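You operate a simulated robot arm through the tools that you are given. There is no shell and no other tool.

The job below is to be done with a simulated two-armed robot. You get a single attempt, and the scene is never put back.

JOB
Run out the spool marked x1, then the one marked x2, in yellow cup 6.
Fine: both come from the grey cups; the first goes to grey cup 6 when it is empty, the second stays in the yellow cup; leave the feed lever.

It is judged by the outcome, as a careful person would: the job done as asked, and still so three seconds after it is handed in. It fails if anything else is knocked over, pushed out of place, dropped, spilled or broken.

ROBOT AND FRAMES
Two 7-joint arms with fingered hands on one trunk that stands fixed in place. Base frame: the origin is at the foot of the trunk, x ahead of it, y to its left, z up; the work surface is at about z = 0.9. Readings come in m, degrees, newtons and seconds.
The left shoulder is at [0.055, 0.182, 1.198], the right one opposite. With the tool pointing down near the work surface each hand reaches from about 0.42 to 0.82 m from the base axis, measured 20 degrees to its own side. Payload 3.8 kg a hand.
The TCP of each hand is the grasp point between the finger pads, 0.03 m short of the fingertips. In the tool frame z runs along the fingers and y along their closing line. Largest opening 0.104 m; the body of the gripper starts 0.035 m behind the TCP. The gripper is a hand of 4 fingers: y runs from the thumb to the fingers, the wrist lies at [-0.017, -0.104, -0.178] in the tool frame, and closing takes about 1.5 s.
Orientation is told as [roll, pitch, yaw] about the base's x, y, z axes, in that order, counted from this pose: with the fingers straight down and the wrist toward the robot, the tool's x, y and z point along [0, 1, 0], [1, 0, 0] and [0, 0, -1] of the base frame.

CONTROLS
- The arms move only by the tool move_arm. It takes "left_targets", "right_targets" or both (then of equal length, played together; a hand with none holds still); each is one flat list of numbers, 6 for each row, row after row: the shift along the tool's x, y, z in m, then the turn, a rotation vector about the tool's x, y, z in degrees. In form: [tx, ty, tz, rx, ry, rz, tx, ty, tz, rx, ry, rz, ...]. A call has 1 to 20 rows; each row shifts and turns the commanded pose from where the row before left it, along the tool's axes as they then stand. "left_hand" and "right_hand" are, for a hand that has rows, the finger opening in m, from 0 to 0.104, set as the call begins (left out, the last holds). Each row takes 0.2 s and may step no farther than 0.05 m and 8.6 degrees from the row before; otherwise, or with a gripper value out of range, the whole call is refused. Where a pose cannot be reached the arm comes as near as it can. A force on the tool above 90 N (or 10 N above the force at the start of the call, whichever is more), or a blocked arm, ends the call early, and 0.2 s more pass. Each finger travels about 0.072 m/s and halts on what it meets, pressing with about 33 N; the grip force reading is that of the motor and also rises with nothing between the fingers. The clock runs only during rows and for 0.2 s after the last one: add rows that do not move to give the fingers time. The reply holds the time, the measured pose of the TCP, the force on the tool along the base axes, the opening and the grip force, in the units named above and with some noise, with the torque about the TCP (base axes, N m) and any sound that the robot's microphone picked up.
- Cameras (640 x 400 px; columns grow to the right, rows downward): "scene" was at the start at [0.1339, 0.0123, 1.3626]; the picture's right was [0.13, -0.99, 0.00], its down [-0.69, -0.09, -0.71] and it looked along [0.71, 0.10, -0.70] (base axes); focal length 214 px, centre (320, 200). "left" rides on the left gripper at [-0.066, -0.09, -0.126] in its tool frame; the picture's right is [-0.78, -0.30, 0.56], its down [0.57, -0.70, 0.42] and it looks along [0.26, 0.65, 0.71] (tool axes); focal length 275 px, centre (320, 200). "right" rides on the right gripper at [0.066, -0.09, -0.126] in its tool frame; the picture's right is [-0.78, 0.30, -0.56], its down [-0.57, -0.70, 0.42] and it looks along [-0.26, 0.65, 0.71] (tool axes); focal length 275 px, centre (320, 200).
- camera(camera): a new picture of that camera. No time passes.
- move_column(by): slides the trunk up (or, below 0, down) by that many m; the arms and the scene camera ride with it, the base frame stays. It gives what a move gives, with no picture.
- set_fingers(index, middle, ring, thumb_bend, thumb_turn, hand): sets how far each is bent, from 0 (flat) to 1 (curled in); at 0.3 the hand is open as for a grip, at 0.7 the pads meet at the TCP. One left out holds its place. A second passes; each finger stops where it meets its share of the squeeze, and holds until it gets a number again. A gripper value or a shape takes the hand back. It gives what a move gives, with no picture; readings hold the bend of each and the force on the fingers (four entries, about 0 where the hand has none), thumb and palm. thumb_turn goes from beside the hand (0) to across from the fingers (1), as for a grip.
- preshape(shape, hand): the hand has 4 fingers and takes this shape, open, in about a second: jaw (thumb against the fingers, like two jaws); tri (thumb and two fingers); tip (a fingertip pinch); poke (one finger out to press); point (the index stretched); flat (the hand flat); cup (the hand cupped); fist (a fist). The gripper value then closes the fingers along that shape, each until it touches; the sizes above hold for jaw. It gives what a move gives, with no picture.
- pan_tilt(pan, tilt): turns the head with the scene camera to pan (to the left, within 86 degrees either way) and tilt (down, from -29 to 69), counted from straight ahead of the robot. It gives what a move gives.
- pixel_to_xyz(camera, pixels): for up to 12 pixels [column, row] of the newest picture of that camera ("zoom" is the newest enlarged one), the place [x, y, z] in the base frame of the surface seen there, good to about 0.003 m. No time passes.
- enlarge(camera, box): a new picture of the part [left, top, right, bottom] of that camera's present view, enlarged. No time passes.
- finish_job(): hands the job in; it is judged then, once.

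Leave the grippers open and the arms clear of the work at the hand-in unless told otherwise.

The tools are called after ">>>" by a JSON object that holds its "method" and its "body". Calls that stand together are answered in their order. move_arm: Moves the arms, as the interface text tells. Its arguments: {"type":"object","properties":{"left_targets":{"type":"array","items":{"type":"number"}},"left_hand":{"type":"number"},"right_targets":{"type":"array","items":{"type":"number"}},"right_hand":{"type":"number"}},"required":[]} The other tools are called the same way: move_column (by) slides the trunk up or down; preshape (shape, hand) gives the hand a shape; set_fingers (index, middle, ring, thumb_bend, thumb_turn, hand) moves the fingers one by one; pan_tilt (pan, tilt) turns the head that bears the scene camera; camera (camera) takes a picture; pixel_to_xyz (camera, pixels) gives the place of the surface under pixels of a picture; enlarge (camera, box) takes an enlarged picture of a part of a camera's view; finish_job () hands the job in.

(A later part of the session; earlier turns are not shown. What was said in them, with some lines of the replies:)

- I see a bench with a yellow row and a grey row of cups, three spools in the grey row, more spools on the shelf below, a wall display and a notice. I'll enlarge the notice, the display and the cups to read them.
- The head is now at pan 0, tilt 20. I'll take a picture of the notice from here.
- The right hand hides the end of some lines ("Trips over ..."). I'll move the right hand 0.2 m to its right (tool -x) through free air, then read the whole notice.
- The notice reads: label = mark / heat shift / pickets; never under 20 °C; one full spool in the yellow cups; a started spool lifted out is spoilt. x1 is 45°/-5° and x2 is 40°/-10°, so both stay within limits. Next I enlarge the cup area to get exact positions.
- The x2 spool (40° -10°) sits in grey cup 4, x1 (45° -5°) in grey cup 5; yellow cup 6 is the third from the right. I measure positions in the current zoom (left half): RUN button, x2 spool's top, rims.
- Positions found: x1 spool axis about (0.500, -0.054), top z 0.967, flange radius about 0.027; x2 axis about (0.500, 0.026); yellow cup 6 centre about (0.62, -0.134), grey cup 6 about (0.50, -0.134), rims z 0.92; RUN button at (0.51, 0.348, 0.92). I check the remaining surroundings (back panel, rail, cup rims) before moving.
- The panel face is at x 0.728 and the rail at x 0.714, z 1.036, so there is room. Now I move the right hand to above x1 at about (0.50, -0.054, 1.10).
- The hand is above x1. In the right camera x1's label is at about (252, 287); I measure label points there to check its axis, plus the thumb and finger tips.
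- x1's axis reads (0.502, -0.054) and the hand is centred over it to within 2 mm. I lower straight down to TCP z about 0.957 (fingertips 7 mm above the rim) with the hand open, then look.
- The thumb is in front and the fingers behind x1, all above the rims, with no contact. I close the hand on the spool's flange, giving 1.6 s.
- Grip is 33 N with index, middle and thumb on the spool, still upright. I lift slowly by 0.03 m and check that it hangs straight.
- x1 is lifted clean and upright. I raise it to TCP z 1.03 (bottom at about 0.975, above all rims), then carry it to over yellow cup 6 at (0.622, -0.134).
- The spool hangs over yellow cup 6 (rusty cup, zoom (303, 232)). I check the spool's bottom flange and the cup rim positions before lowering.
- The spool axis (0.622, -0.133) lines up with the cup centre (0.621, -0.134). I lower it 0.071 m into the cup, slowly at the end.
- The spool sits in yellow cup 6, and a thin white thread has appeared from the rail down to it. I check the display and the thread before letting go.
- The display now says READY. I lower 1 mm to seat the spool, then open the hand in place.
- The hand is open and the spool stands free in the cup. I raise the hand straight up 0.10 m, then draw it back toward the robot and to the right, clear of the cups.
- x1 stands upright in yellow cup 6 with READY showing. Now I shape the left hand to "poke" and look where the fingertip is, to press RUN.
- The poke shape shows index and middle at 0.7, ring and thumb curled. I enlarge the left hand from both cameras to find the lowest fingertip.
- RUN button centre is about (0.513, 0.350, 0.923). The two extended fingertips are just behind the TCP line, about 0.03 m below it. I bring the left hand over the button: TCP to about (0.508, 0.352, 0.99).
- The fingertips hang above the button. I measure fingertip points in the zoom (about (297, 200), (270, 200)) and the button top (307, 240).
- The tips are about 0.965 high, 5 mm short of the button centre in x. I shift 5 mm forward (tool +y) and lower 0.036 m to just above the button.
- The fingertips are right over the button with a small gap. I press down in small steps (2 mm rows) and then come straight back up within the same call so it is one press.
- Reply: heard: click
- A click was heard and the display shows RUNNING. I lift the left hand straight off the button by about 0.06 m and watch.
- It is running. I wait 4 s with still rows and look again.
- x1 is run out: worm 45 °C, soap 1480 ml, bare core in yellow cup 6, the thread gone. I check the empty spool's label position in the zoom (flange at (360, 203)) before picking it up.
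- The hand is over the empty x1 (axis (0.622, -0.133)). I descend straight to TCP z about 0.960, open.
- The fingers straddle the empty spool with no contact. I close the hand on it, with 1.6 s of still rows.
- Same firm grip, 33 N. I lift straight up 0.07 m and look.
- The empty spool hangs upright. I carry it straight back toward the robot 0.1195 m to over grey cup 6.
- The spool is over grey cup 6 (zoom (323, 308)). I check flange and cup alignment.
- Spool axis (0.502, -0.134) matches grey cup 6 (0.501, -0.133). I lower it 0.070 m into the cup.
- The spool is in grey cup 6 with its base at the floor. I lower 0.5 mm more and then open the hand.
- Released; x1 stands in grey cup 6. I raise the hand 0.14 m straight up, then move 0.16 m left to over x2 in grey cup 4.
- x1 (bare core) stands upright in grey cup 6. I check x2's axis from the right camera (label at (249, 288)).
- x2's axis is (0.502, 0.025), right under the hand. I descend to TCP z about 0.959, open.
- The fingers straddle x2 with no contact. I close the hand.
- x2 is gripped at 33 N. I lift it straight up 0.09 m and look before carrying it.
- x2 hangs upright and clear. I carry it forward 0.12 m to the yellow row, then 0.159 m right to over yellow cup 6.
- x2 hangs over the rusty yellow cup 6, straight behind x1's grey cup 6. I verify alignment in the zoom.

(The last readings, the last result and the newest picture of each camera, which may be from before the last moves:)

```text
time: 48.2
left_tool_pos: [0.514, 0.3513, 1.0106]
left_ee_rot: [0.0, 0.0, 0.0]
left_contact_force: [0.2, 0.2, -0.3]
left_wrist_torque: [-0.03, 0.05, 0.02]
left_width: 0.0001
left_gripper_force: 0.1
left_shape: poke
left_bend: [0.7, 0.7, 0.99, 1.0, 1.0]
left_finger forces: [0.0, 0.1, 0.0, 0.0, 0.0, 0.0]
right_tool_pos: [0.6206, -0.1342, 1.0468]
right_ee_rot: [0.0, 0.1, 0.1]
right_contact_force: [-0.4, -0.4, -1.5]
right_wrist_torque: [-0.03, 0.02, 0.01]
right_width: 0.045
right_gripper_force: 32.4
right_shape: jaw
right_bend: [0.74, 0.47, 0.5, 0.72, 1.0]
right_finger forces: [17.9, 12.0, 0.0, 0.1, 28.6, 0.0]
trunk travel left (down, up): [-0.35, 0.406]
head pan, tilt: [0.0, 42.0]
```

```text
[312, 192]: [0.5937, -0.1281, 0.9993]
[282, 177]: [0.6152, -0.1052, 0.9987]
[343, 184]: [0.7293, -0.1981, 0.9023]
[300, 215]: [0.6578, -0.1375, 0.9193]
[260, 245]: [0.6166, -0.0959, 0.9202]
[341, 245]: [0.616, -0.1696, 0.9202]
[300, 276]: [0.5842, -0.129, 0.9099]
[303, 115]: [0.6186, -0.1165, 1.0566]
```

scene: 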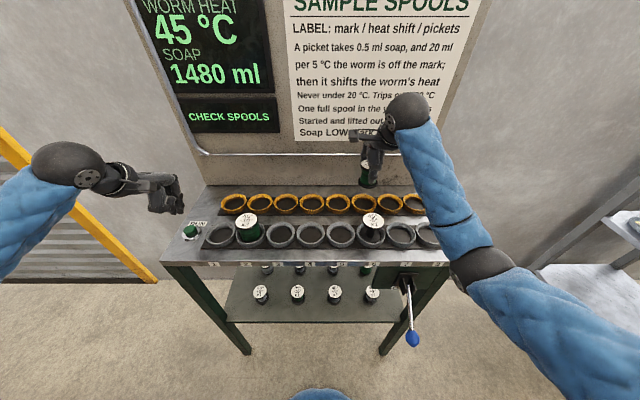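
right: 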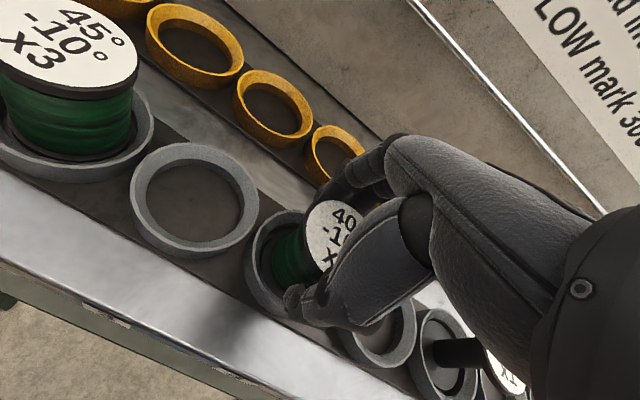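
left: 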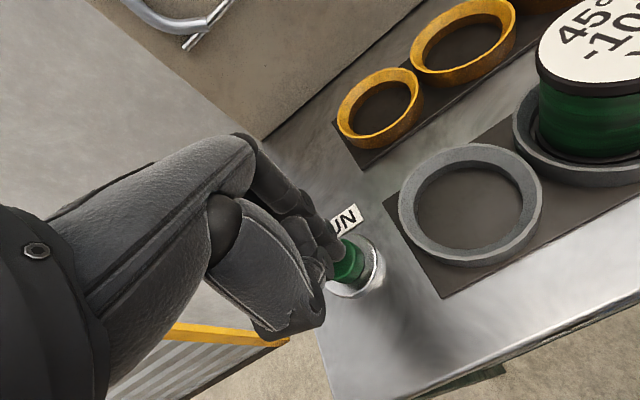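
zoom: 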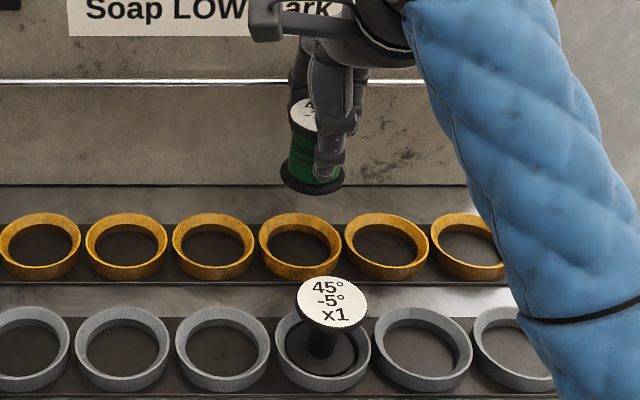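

Aligned. I lower x2 by 0.0893 m into yellow cup 6, slowly at the end.

>>> {"method": "move_arm", "body": {"right_targets": [0, 0, 0.02, 0, 0, 0, 0, 0, 0.02, 0, 0, 0, 0, 0, 0.015, 0, 0, 0, 0, 0, 0.012, 0, 0, 0, 0, 0, 0.009, 0, 0, 0, 0, 0, 0.006, 0, 0, 0, 0, 0, 0.004, 0, 0, 0, 0, 0, 0.002, 0, 0, 0, 0, 0, 0.001, 0, 0, 0]}}

>>> {"method": "camera", "body": {"camera": "scene"}}

>>> {"method": "enlarge", "body": {"camera": "scene", "box": [300, 130, 440, 250]}}

```text
time: 50.2
left_tool_pos: [0.5127, 0.3512, 1.0115]
left_ee_rot: [0.0, 0.0, 0.0]
left_contact_force: [0.5, -0.2, 0.4]
left_wrist_torque: [-0.01, 0.01, -0.04]
left_width: 0.0
left_gripper_force: 0.1
left_shape: poke
left_bend: [0.7, 0.7, 0.99, 1.0, 1.0]
left_finger forces: [0.1, 0.0, 0.0, 0.1, 0.1, 0.0]
right_tool_pos: [0.6211, -0.1337, 0.9591]
right_ee_rot: [0.1, -0.1, 0.0]
right_contact_force: [0.4, -0.5, -2.3]
right_wrist_torque: [-0.03, 0.04, 0.01]
right_width: 0.0452
right_gripper_force: 33.0
right_shape: jaw
right_bend: [0.74, 0.47, 0.5, 0.72, 1.0]
right_finger forces: [18.0, 11.9, 0.1, 0.0, 28.7, 0.0]
trunk travel left (down, up): [-0.35, 0.406]
head pan, tilt: [0.0, 42.0]
```

```text
taken
```

scene: 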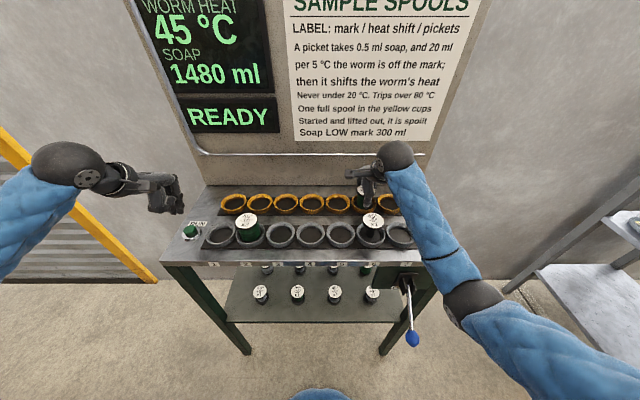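

```text
3.33 times, centred on (370, 190) of scene
```

zoom: 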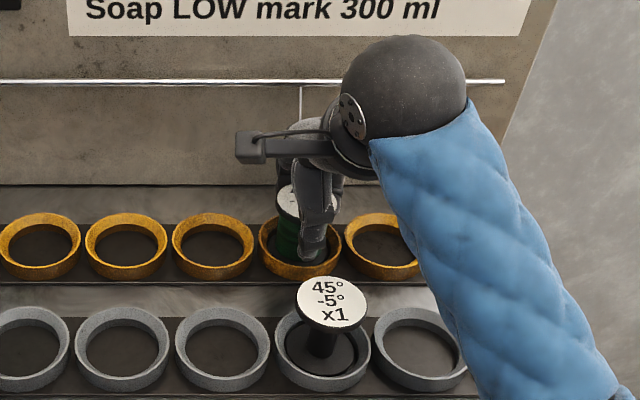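

READY is showing with the thread on x2. I seat it 1 mm lower and open the hand to 0.085 m only, since x1 stands behind the thumb at x 0.53.

>>> {"method": "move_arm", "body": {"right_targets": [0, 0, 0.001, 0, 0, 0, 0, 0, 0, 0, 0, 0]}}

>>> {"method": "move_arm", "body": {"right_targets": [0, 0, 0, 0, 0, 0, 0, 0, 0, 0, 0, 0, 0, 0, 0, 0, 0, 0, 0, 0, 0, 0, 0, 0, 0, 0, 0, 0, 0, 0, 0, 0, 0, 0, 0, 0], "right_hand": 0.085}}

>>> {"method": "camera", "body": {"camera": "right"}}

>>> {"method": "enlarge", "body": {"camera": "scene", "box": [300, 130, 440, 250]}}

```text
time: 50.8
left_tool_pos: [0.5128, 0.3527, 1.0107]
left_ee_rot: [0.0, 0.0, 0.0]
left_contact_force: [-0.2, -0.8, 0.7]
left_wrist_torque: [0.01, -0.02, -0.01]
left_width: 0.0
left_gripper_force: 0.1
left_shape: poke
left_bend: [0.7, 0.7, 0.99, 1.0, 1.0]
left_finger forces: [0.1, 0.1, 0.0, 0.0, 0.0, 0.0]
right_tool_pos: [0.6222, -0.1337, 0.9583]
right_ee_rot: [0.0, 0.0, 0.1]
right_contact_force: [0.3, -0.1, -1.9]
right_wrist_torque: [0.01, 0.0, -0.01]
right_width: 0.0454
right_gripper_force: 32.7
right_shape: jaw
right_bend: [0.74, 0.47, 0.5, 0.72, 1.0]
right_finger forces: [17.9, 11.9, 0.0, 0.0, 28.6, 0.0]
trunk travel left (down, up): [-0.35, 0.406]
head pan, tilt: [0.0, 42.0]
```

```text
time: 52.2
left_tool_pos: [0.5131, 0.3513, 1.0114]
left_ee_rot: [-0.1, 0.0, 0.0]
left_contact_force: [0.4, 0.8, -0.3]
left_wrist_torque: [0.0, 0.0, -0.01]
left_width: 0.0
left_gripper_force: 0.1
left_shape: poke
left_bend: [0.7, 0.7, 0.99, 1.0, 1.0]
left_finger forces: [0.0, 0.0, 0.0, 0.1, 0.0, 0.0]
right_tool_pos: [0.6214, -0.133, 0.9591]
right_ee_rot: [0.1, 0.0, 0.0]
right_contact_force: [0.6, -0.4, -0.5]
right_wrist_torque: [0.02, 0.02, -0.04]
right_width: 0.0848
right_gripper_force: 0.1
right_shape: jaw
right_bend: [0.27, 0.34, 0.31, 0.45, 0.98]
right_finger forces: [0.0, 0.0, 0.1, 0.0, 0.0, 0.0]
trunk travel left (down, up): [-0.35, 0.406]
head pan, tilt: [0.0, 42.0]
```

```text
taken
```

right: 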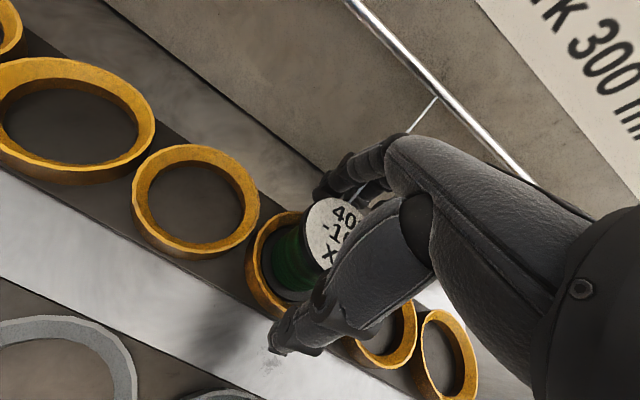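

```text
3.33 times, centred on (370, 190) of scene
```

zoom: 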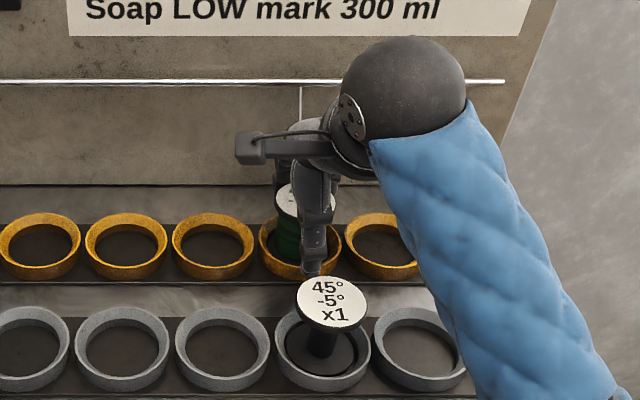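

The spool is free but the thumb stopped at 0.45 bend. Full opening puts the thumb's outside at about x 0.552, still 0.02 m from x1, so I open to 0.100 for a clean straight lift.

>>> {"method": "move_arm", "body": {"right_targets": [0, 0, 0, 0, 0, 0, 0, 0, 0, 0, 0, 0, 0, 0, 0, 0, 0, 0, 0, 0, 0, 0, 0, 0], "right_hand": 0.1}}

>>> {"method": "camera", "body": {"camera": "right"}}

>>> {"method": "enlarge", "body": {"camera": "scene", "box": [330, 160, 410, 250]}}

```text
time: 53.2
left_tool_pos: [0.5127, 0.3529, 1.0105]
left_ee_rot: [-0.1, 0.0, 0.1]
left_contact_force: [-0.4, 0.5, 0.3]
left_wrist_torque: [-0.01, -0.01, 0.03]
left_width: 0.0
left_gripper_force: 0.0
left_shape: poke
left_bend: [0.7, 0.7, 0.99, 1.0, 1.0]
left_finger forces: [0.0, 0.1, 0.0, 0.0, 0.0, 0.0]
right_tool_pos: [0.621, -0.1333, 0.9579]
right_ee_rot: [-0.1, 0.0, 0.1]
right_contact_force: [0.6, 0.8, -0.2]
right_wrist_torque: [-0.03, -0.01, -0.02]
right_width: 0.0997
right_gripper_force: 0.2
right_shape: jaw
right_bend: [0.31, 0.31, 0.3, 0.31, 0.98]
right_finger forces: [0.0, 0.1, 0.0, 0.0, 0.0, 0.0]
trunk travel left (down, up): [-0.35, 0.406]
head pan, tilt: [0.0, 42.0]
```

```text
taken
```

right: 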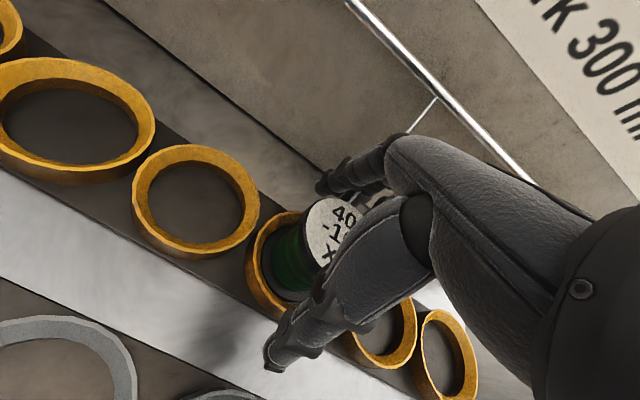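

```text
4.44 times, centred on (370, 205) of scene
```

zoom: 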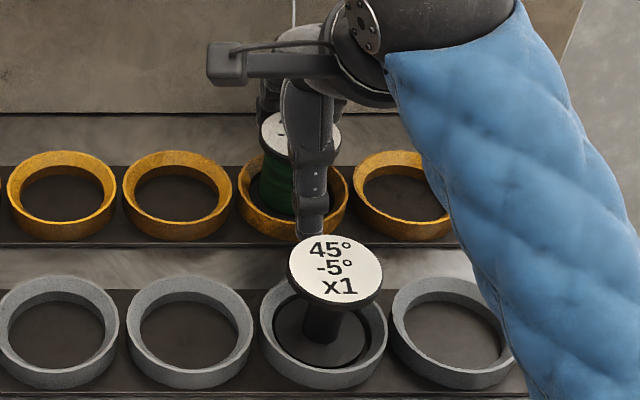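

The hand is fully open and x1 undisturbed. I raise straight up 0.14 m, then draw the right hand back and to the right.

>>> {"method": "move_arm", "body": {"right_targets": [0, 0, -0.02, 0, 0, 0, 0, 0, -0.03, 0, 0, 0, 0, 0, -0.03, 0, 0, 0, 0, 0, -0.03, 0, 0, 0, 0, 0, -0.03, 0, 0, 0, -0.03, -0.03, -0.01, 0, 0, 0, -0.04, -0.03, 0, 0, 0, 0, -0.04, -0.02, 0, 0, 0, 0, -0.04, 0, 0, 0, 0, 0]}}

>>> {"method": "camera", "body": {"camera": "scene"}}

>>> {"method": "enlarge", "body": {"camera": "scene", "box": [190, 170, 450, 270]}}

>>> {"method": "camera", "body": {"camera": "left"}}

```text
time: 55.2
left_tool_pos: [0.5125, 0.3518, 1.0119]
left_ee_rot: [0.0, 0.0, 0.0]
left_contact_force: [0.0, 0.2, -0.1]
left_wrist_torque: [0.01, -0.01, -0.02]
left_width: 0.0
left_gripper_force: 0.1
left_shape: poke
left_bend: [0.7, 0.7, 0.99, 1.0, 1.0]
left_finger forces: [0.0, 0.1, 0.1, 0.0, 0.1, 0.0]
right_tool_pos: [0.5416, -0.2826, 1.1087]
right_ee_rot: [0.0, 0.0, 0.1]
right_contact_force: [0.1, 0.5, 0.0]
right_wrist_torque: [0.01, 0.01, -0.01]
right_width: 0.0998
right_gripper_force: 0.0
right_shape: jaw
right_bend: [0.31, 0.31, 0.3, 0.31, 0.97]
right_finger forces: [0.0, 0.1, 0.0, 0.0, 0.0, 0.0]
trunk travel left (down, up): [-0.35, 0.406]
head pan, tilt: [0.0, 42.0]
```

```text
taken
```

scene: 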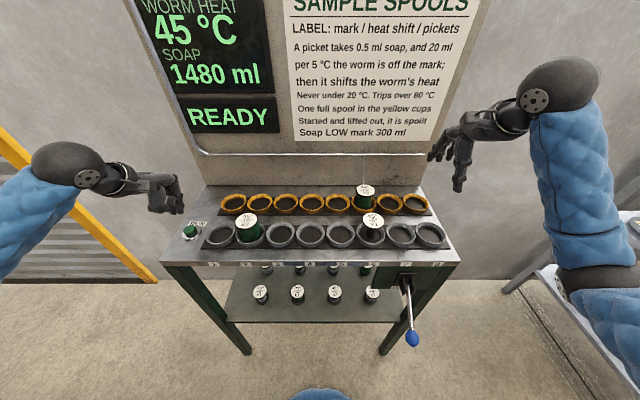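

```text
2.46 times, centred on (320, 220) of scene
```

zoom: 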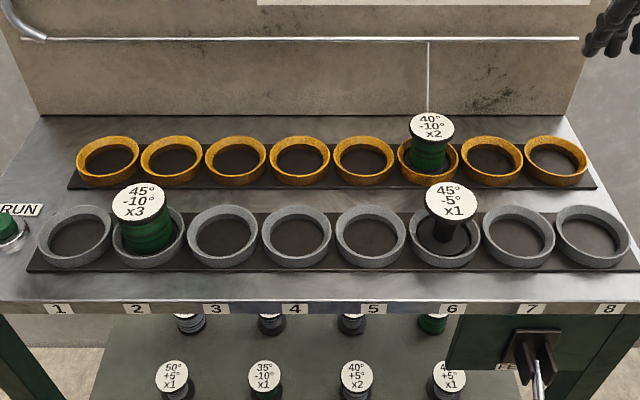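

```text
taken
```

left: 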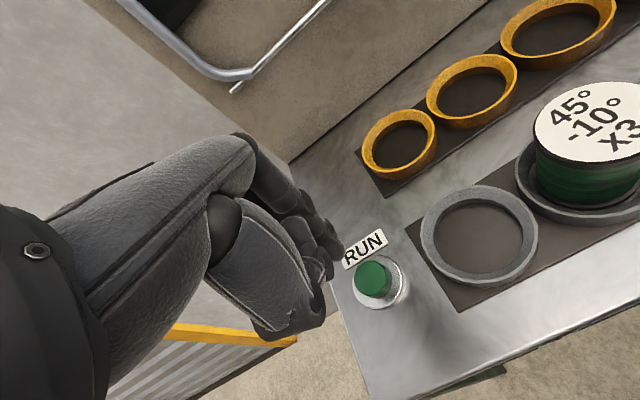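

x2 stands in yellow cup 6, x1 in grey cup 6, READY shown. I press RUN again: lower the left hand by the same 0.063 m that it was raised.

>>> {"method": "move_arm", "body": {"left_targets": [0, 0, 0.02, 0, 0, 0, 0, 0, 0.02, 0, 0, 0, 0, 0, 0.014, 0, 0, 0, 0, 0, 0.004, 0, 0, 0, 0, 0, 0.002, 0, 0, 0, 0, 0, 0.002, 0, 0, 0, 0, 0, 0.001, 0, 0, 0]}}

>>> {"method": "camera", "body": {"camera": "scene"}}

```text
time: 56.8
left_tool_pos: [0.5124, 0.3514, 0.9501]
left_ee_rot: [0.0, 0.0, 0.0]
left_contact_force: [-0.3, -0.9, 4.7]
left_wrist_torque: [-0.01, 0.02, 0.06]
left_width: 0.0
left_gripper_force: 0.1
left_shape: poke
left_bend: [0.7, 0.7, 0.99, 1.0, 1.0]
left_finger forces: [0.0, 3.7, 0.0, 0.1, 0.0, 0.1]
right_tool_pos: [0.5416, -0.2824, 1.1091]
right_ee_rot: [0.0, 0.0, 0.0]
right_contact_force: [0.3, 0.1, -0.2]
right_wrist_torque: [-0.03, 0.0, 0.02]
right_width: 0.1
right_gripper_force: 0.1
right_shape: jaw
right_bend: [0.31, 0.31, 0.3, 0.31, 0.97]
right_finger forces: [0.0, 0.0, 0.0, 0.0, 0.0, 0.0]
trunk travel left (down, up): [-0.35, 0.406]
head pan, tilt: [0.0, 42.0]
heard: click
```

```text
taken
```

scene: 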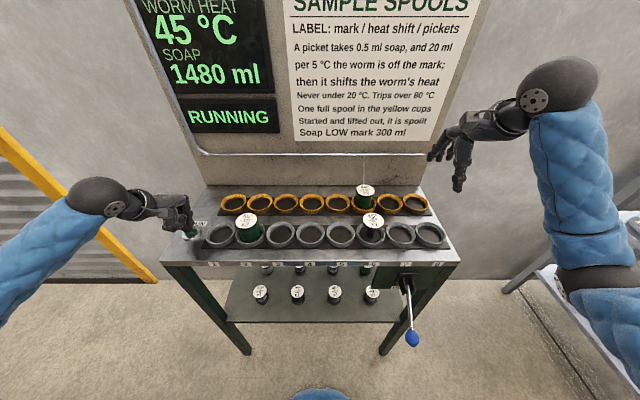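

Click heard and RUNNING shows. I lift the left hand off the button, raise it well clear, and wait.

>>> {"method": "move_arm", "body": {"left_targets": [0, 0, -0.008, 0, 0, 0, 0, 0, -0.015, 0, 0, 0, 0, 0, -0.03, 0, 0, 0, 0, 0, -0.04, 0, 0, 0, 0, 0, -0.04, 0, 0, 0, 0, 0, -0.04, 0, 0, 0, 0, 0, 0, 0, 0, 0, 0, 0, 0, 0, 0, 0, 0, 0, 0, 0, 0, 0, 0, 0, 0, 0, 0, 0, 0, 0, 0, 0, 0, 0, 0, 0, 0, 0, 0, 0, 0, 0, 0, 0, 0, 0, 0, 0, 0, 0, 0, 0, 0, 0, 0, 0, 0, 0, 0, 0, 0, 0, 0, 0, 0, 0, 0, 0, 0, 0]}}

>>> {"method": "camera", "body": {"camera": "scene"}}

```text
time: 60.4
left_tool_pos: [0.5135, 0.3513, 1.1227]
left_ee_rot: [0.0, 0.0, 0.0]
left_contact_force: [0.5, -0.5, 0.3]
left_wrist_torque: [0.0, 0.02, -0.02]
left_width: 0.0004
left_gripper_force: 0.1
left_shape: poke
left_bend: [0.7, 0.7, 0.99, 1.0, 1.0]
left_finger forces: [0.1, 0.0, 0.0, 0.1, 0.0, 0.0]
right_tool_pos: [0.5414, -0.2823, 1.1096]
right_ee_rot: [-0.1, 0.0, 0.0]
right_contact_force: [0.3, 0.2, -0.1]
right_wrist_torque: [0.01, 0.01, 0.01]
right_width: 0.0999
right_gripper_force: 0.1
right_shape: jaw
right_bend: [0.31, 0.31, 0.3, 0.31, 0.97]
right_finger forces: [0.0, 0.0, 0.1, 0.0, 0.1, 0.0]
trunk travel left (down, up): [-0.35, 0.406]
head pan, tilt: [0.0, 42.0]
```

```text
taken
```

scene: 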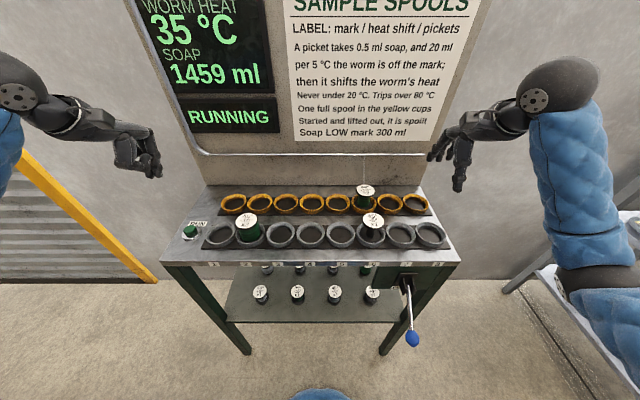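

After the first picket the worm is 35 °C, soap 1459 ml, still RUNNING (second picket to come). I put the left hand back to the open jaw shape and wait on.

>>> {"method": "preshape", "body": {"hand": "left", "shape": "jaw"}}

>>> {"method": "move_arm", "body": {"left_targets": [0, 0, -0.03, 0, 0, 0, 0, 0, -0.03, 0, 0, 0, 0, 0, 0, 0, 0, 0, 0, 0, 0, 0, 0, 0, 0, 0, 0, 0, 0, 0, 0, 0, 0, 0, 0, 0, 0, 0, 0, 0, 0, 0, 0, 0, 0, 0, 0, 0, 0, 0, 0, 0, 0, 0, 0, 0, 0, 0, 0, 0, 0, 0, 0, 0, 0, 0, 0, 0, 0, 0, 0, 0, 0, 0, 0, 0, 0, 0, 0, 0, 0, 0, 0, 0, 0, 0, 0, 0, 0, 0, 0, 0, 0, 0, 0, 0, 0, 0, 0, 0, 0, 0]}}

>>> {"method": "camera", "body": {"camera": "scene"}}

>>> {"method": "enlarge", "body": {"camera": "scene", "box": [190, 170, 450, 270]}}

```text
time: 61.3
left_tool_pos: [0.5134, 0.3522, 1.1214]
left_ee_rot: [0.1, 0.0, 0.0]
left_contact_force: [-1.0, 0.1, 0.1]
left_wrist_torque: [0.0, 0.0, -0.01]
left_width: 0.1041
left_gripper_force: 0.0
left_shape: jaw
left_bend: [0.3, 0.3, 0.3, 0.3, 0.97]
left_finger forces: [0.0, 0.0, 0.0, 0.1, 0.0, 0.0]
right_tool_pos: [0.5414, -0.2826, 1.1081]
right_ee_rot: [-0.1, 0.0, 0.1]
right_contact_force: [-0.4, -0.8, -0.7]
right_wrist_torque: [-0.02, -0.04, 0.0]
right_width: 0.1
right_gripper_force: 0.0
right_shape: jaw
right_bend: [0.31, 0.31, 0.3, 0.31, 0.97]
right_finger forces: [0.0, 0.0, 0.1, 0.0, 0.0, 0.0]
trunk travel left (down, up): [-0.35, 0.406]
head pan, tilt: [0.0, 42.0]
```

```text
time: 64.9
left_tool_pos: [0.5133, 0.3516, 1.1819]
left_ee_rot: [0.1, 0.0, 0.1]
left_contact_force: [0.6, 0.0, 0.0]
left_wrist_torque: [-0.02, -0.01, -0.01]
left_width: 0.1038
left_gripper_force: 0.0
left_shape: jaw
left_bend: [0.3, 0.3, 0.3, 0.3, 0.97]
left_finger forces: [0.0, 0.0, 0.0, 0.1, 0.0, 0.0]
right_tool_pos: [0.5412, -0.2833, 1.1081]
right_ee_rot: [0.0, 0.0, 0.0]
right_contact_force: [-0.6, 0.1, 0.2]
right_wrist_torque: [-0.03, 0.03, -0.01]
right_width: 0.0997
right_gripper_force: 0.0
right_shape: jaw
right_bend: [0.31, 0.31, 0.3, 0.31, 0.97]
right_finger forces: [0.0, 0.1, 0.1, 0.1, 0.1, 0.0]
trunk travel left (down, up): [-0.35, 0.406]
head pan, tilt: [0.0, 42.0]
```

```text
taken
```

scene: 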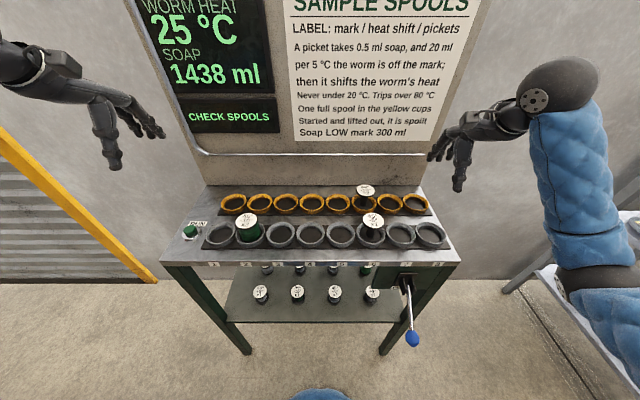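

```text
2.46 times, centred on (320, 220) of scene
```

zoom: 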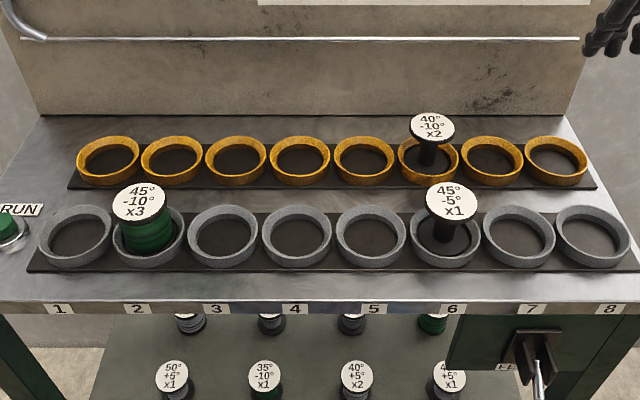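

Both spools show bare cores: x2 in yellow cup 6, x1 in grey cup 6. The worm is at 25 °C and soap at 1438 ml. The machine has stopped, the lever and x3 are untouched, and both hands are open and clear. I hand the job in.

>>> {"method": "finish_job", "body": {}}

```text
The job is handed in.
```

The job is done and handed in. Both spools came from the grey cups and were run out in yellow cup 6, x1 (45° / -5°) first and then x2 (40° / -10°).

- **x1:** empty, moved to grey cup 6 after its run.
- **x2:** empty, left in yellow cup 6 as asked.
- **Machine:** it stopped after x2, with the worm at 25 °C (never under 20 °C) and soap at 1438 ml (LOW mark is 300 ml). The display shows CHECK SPOOLS, as it did at the start and after x1's run.
- **Everything else:** I never touched the feed lever or x3 in grey cup 2. Nothing was knocked or dropped.

Both hands are open and clear of the bench.
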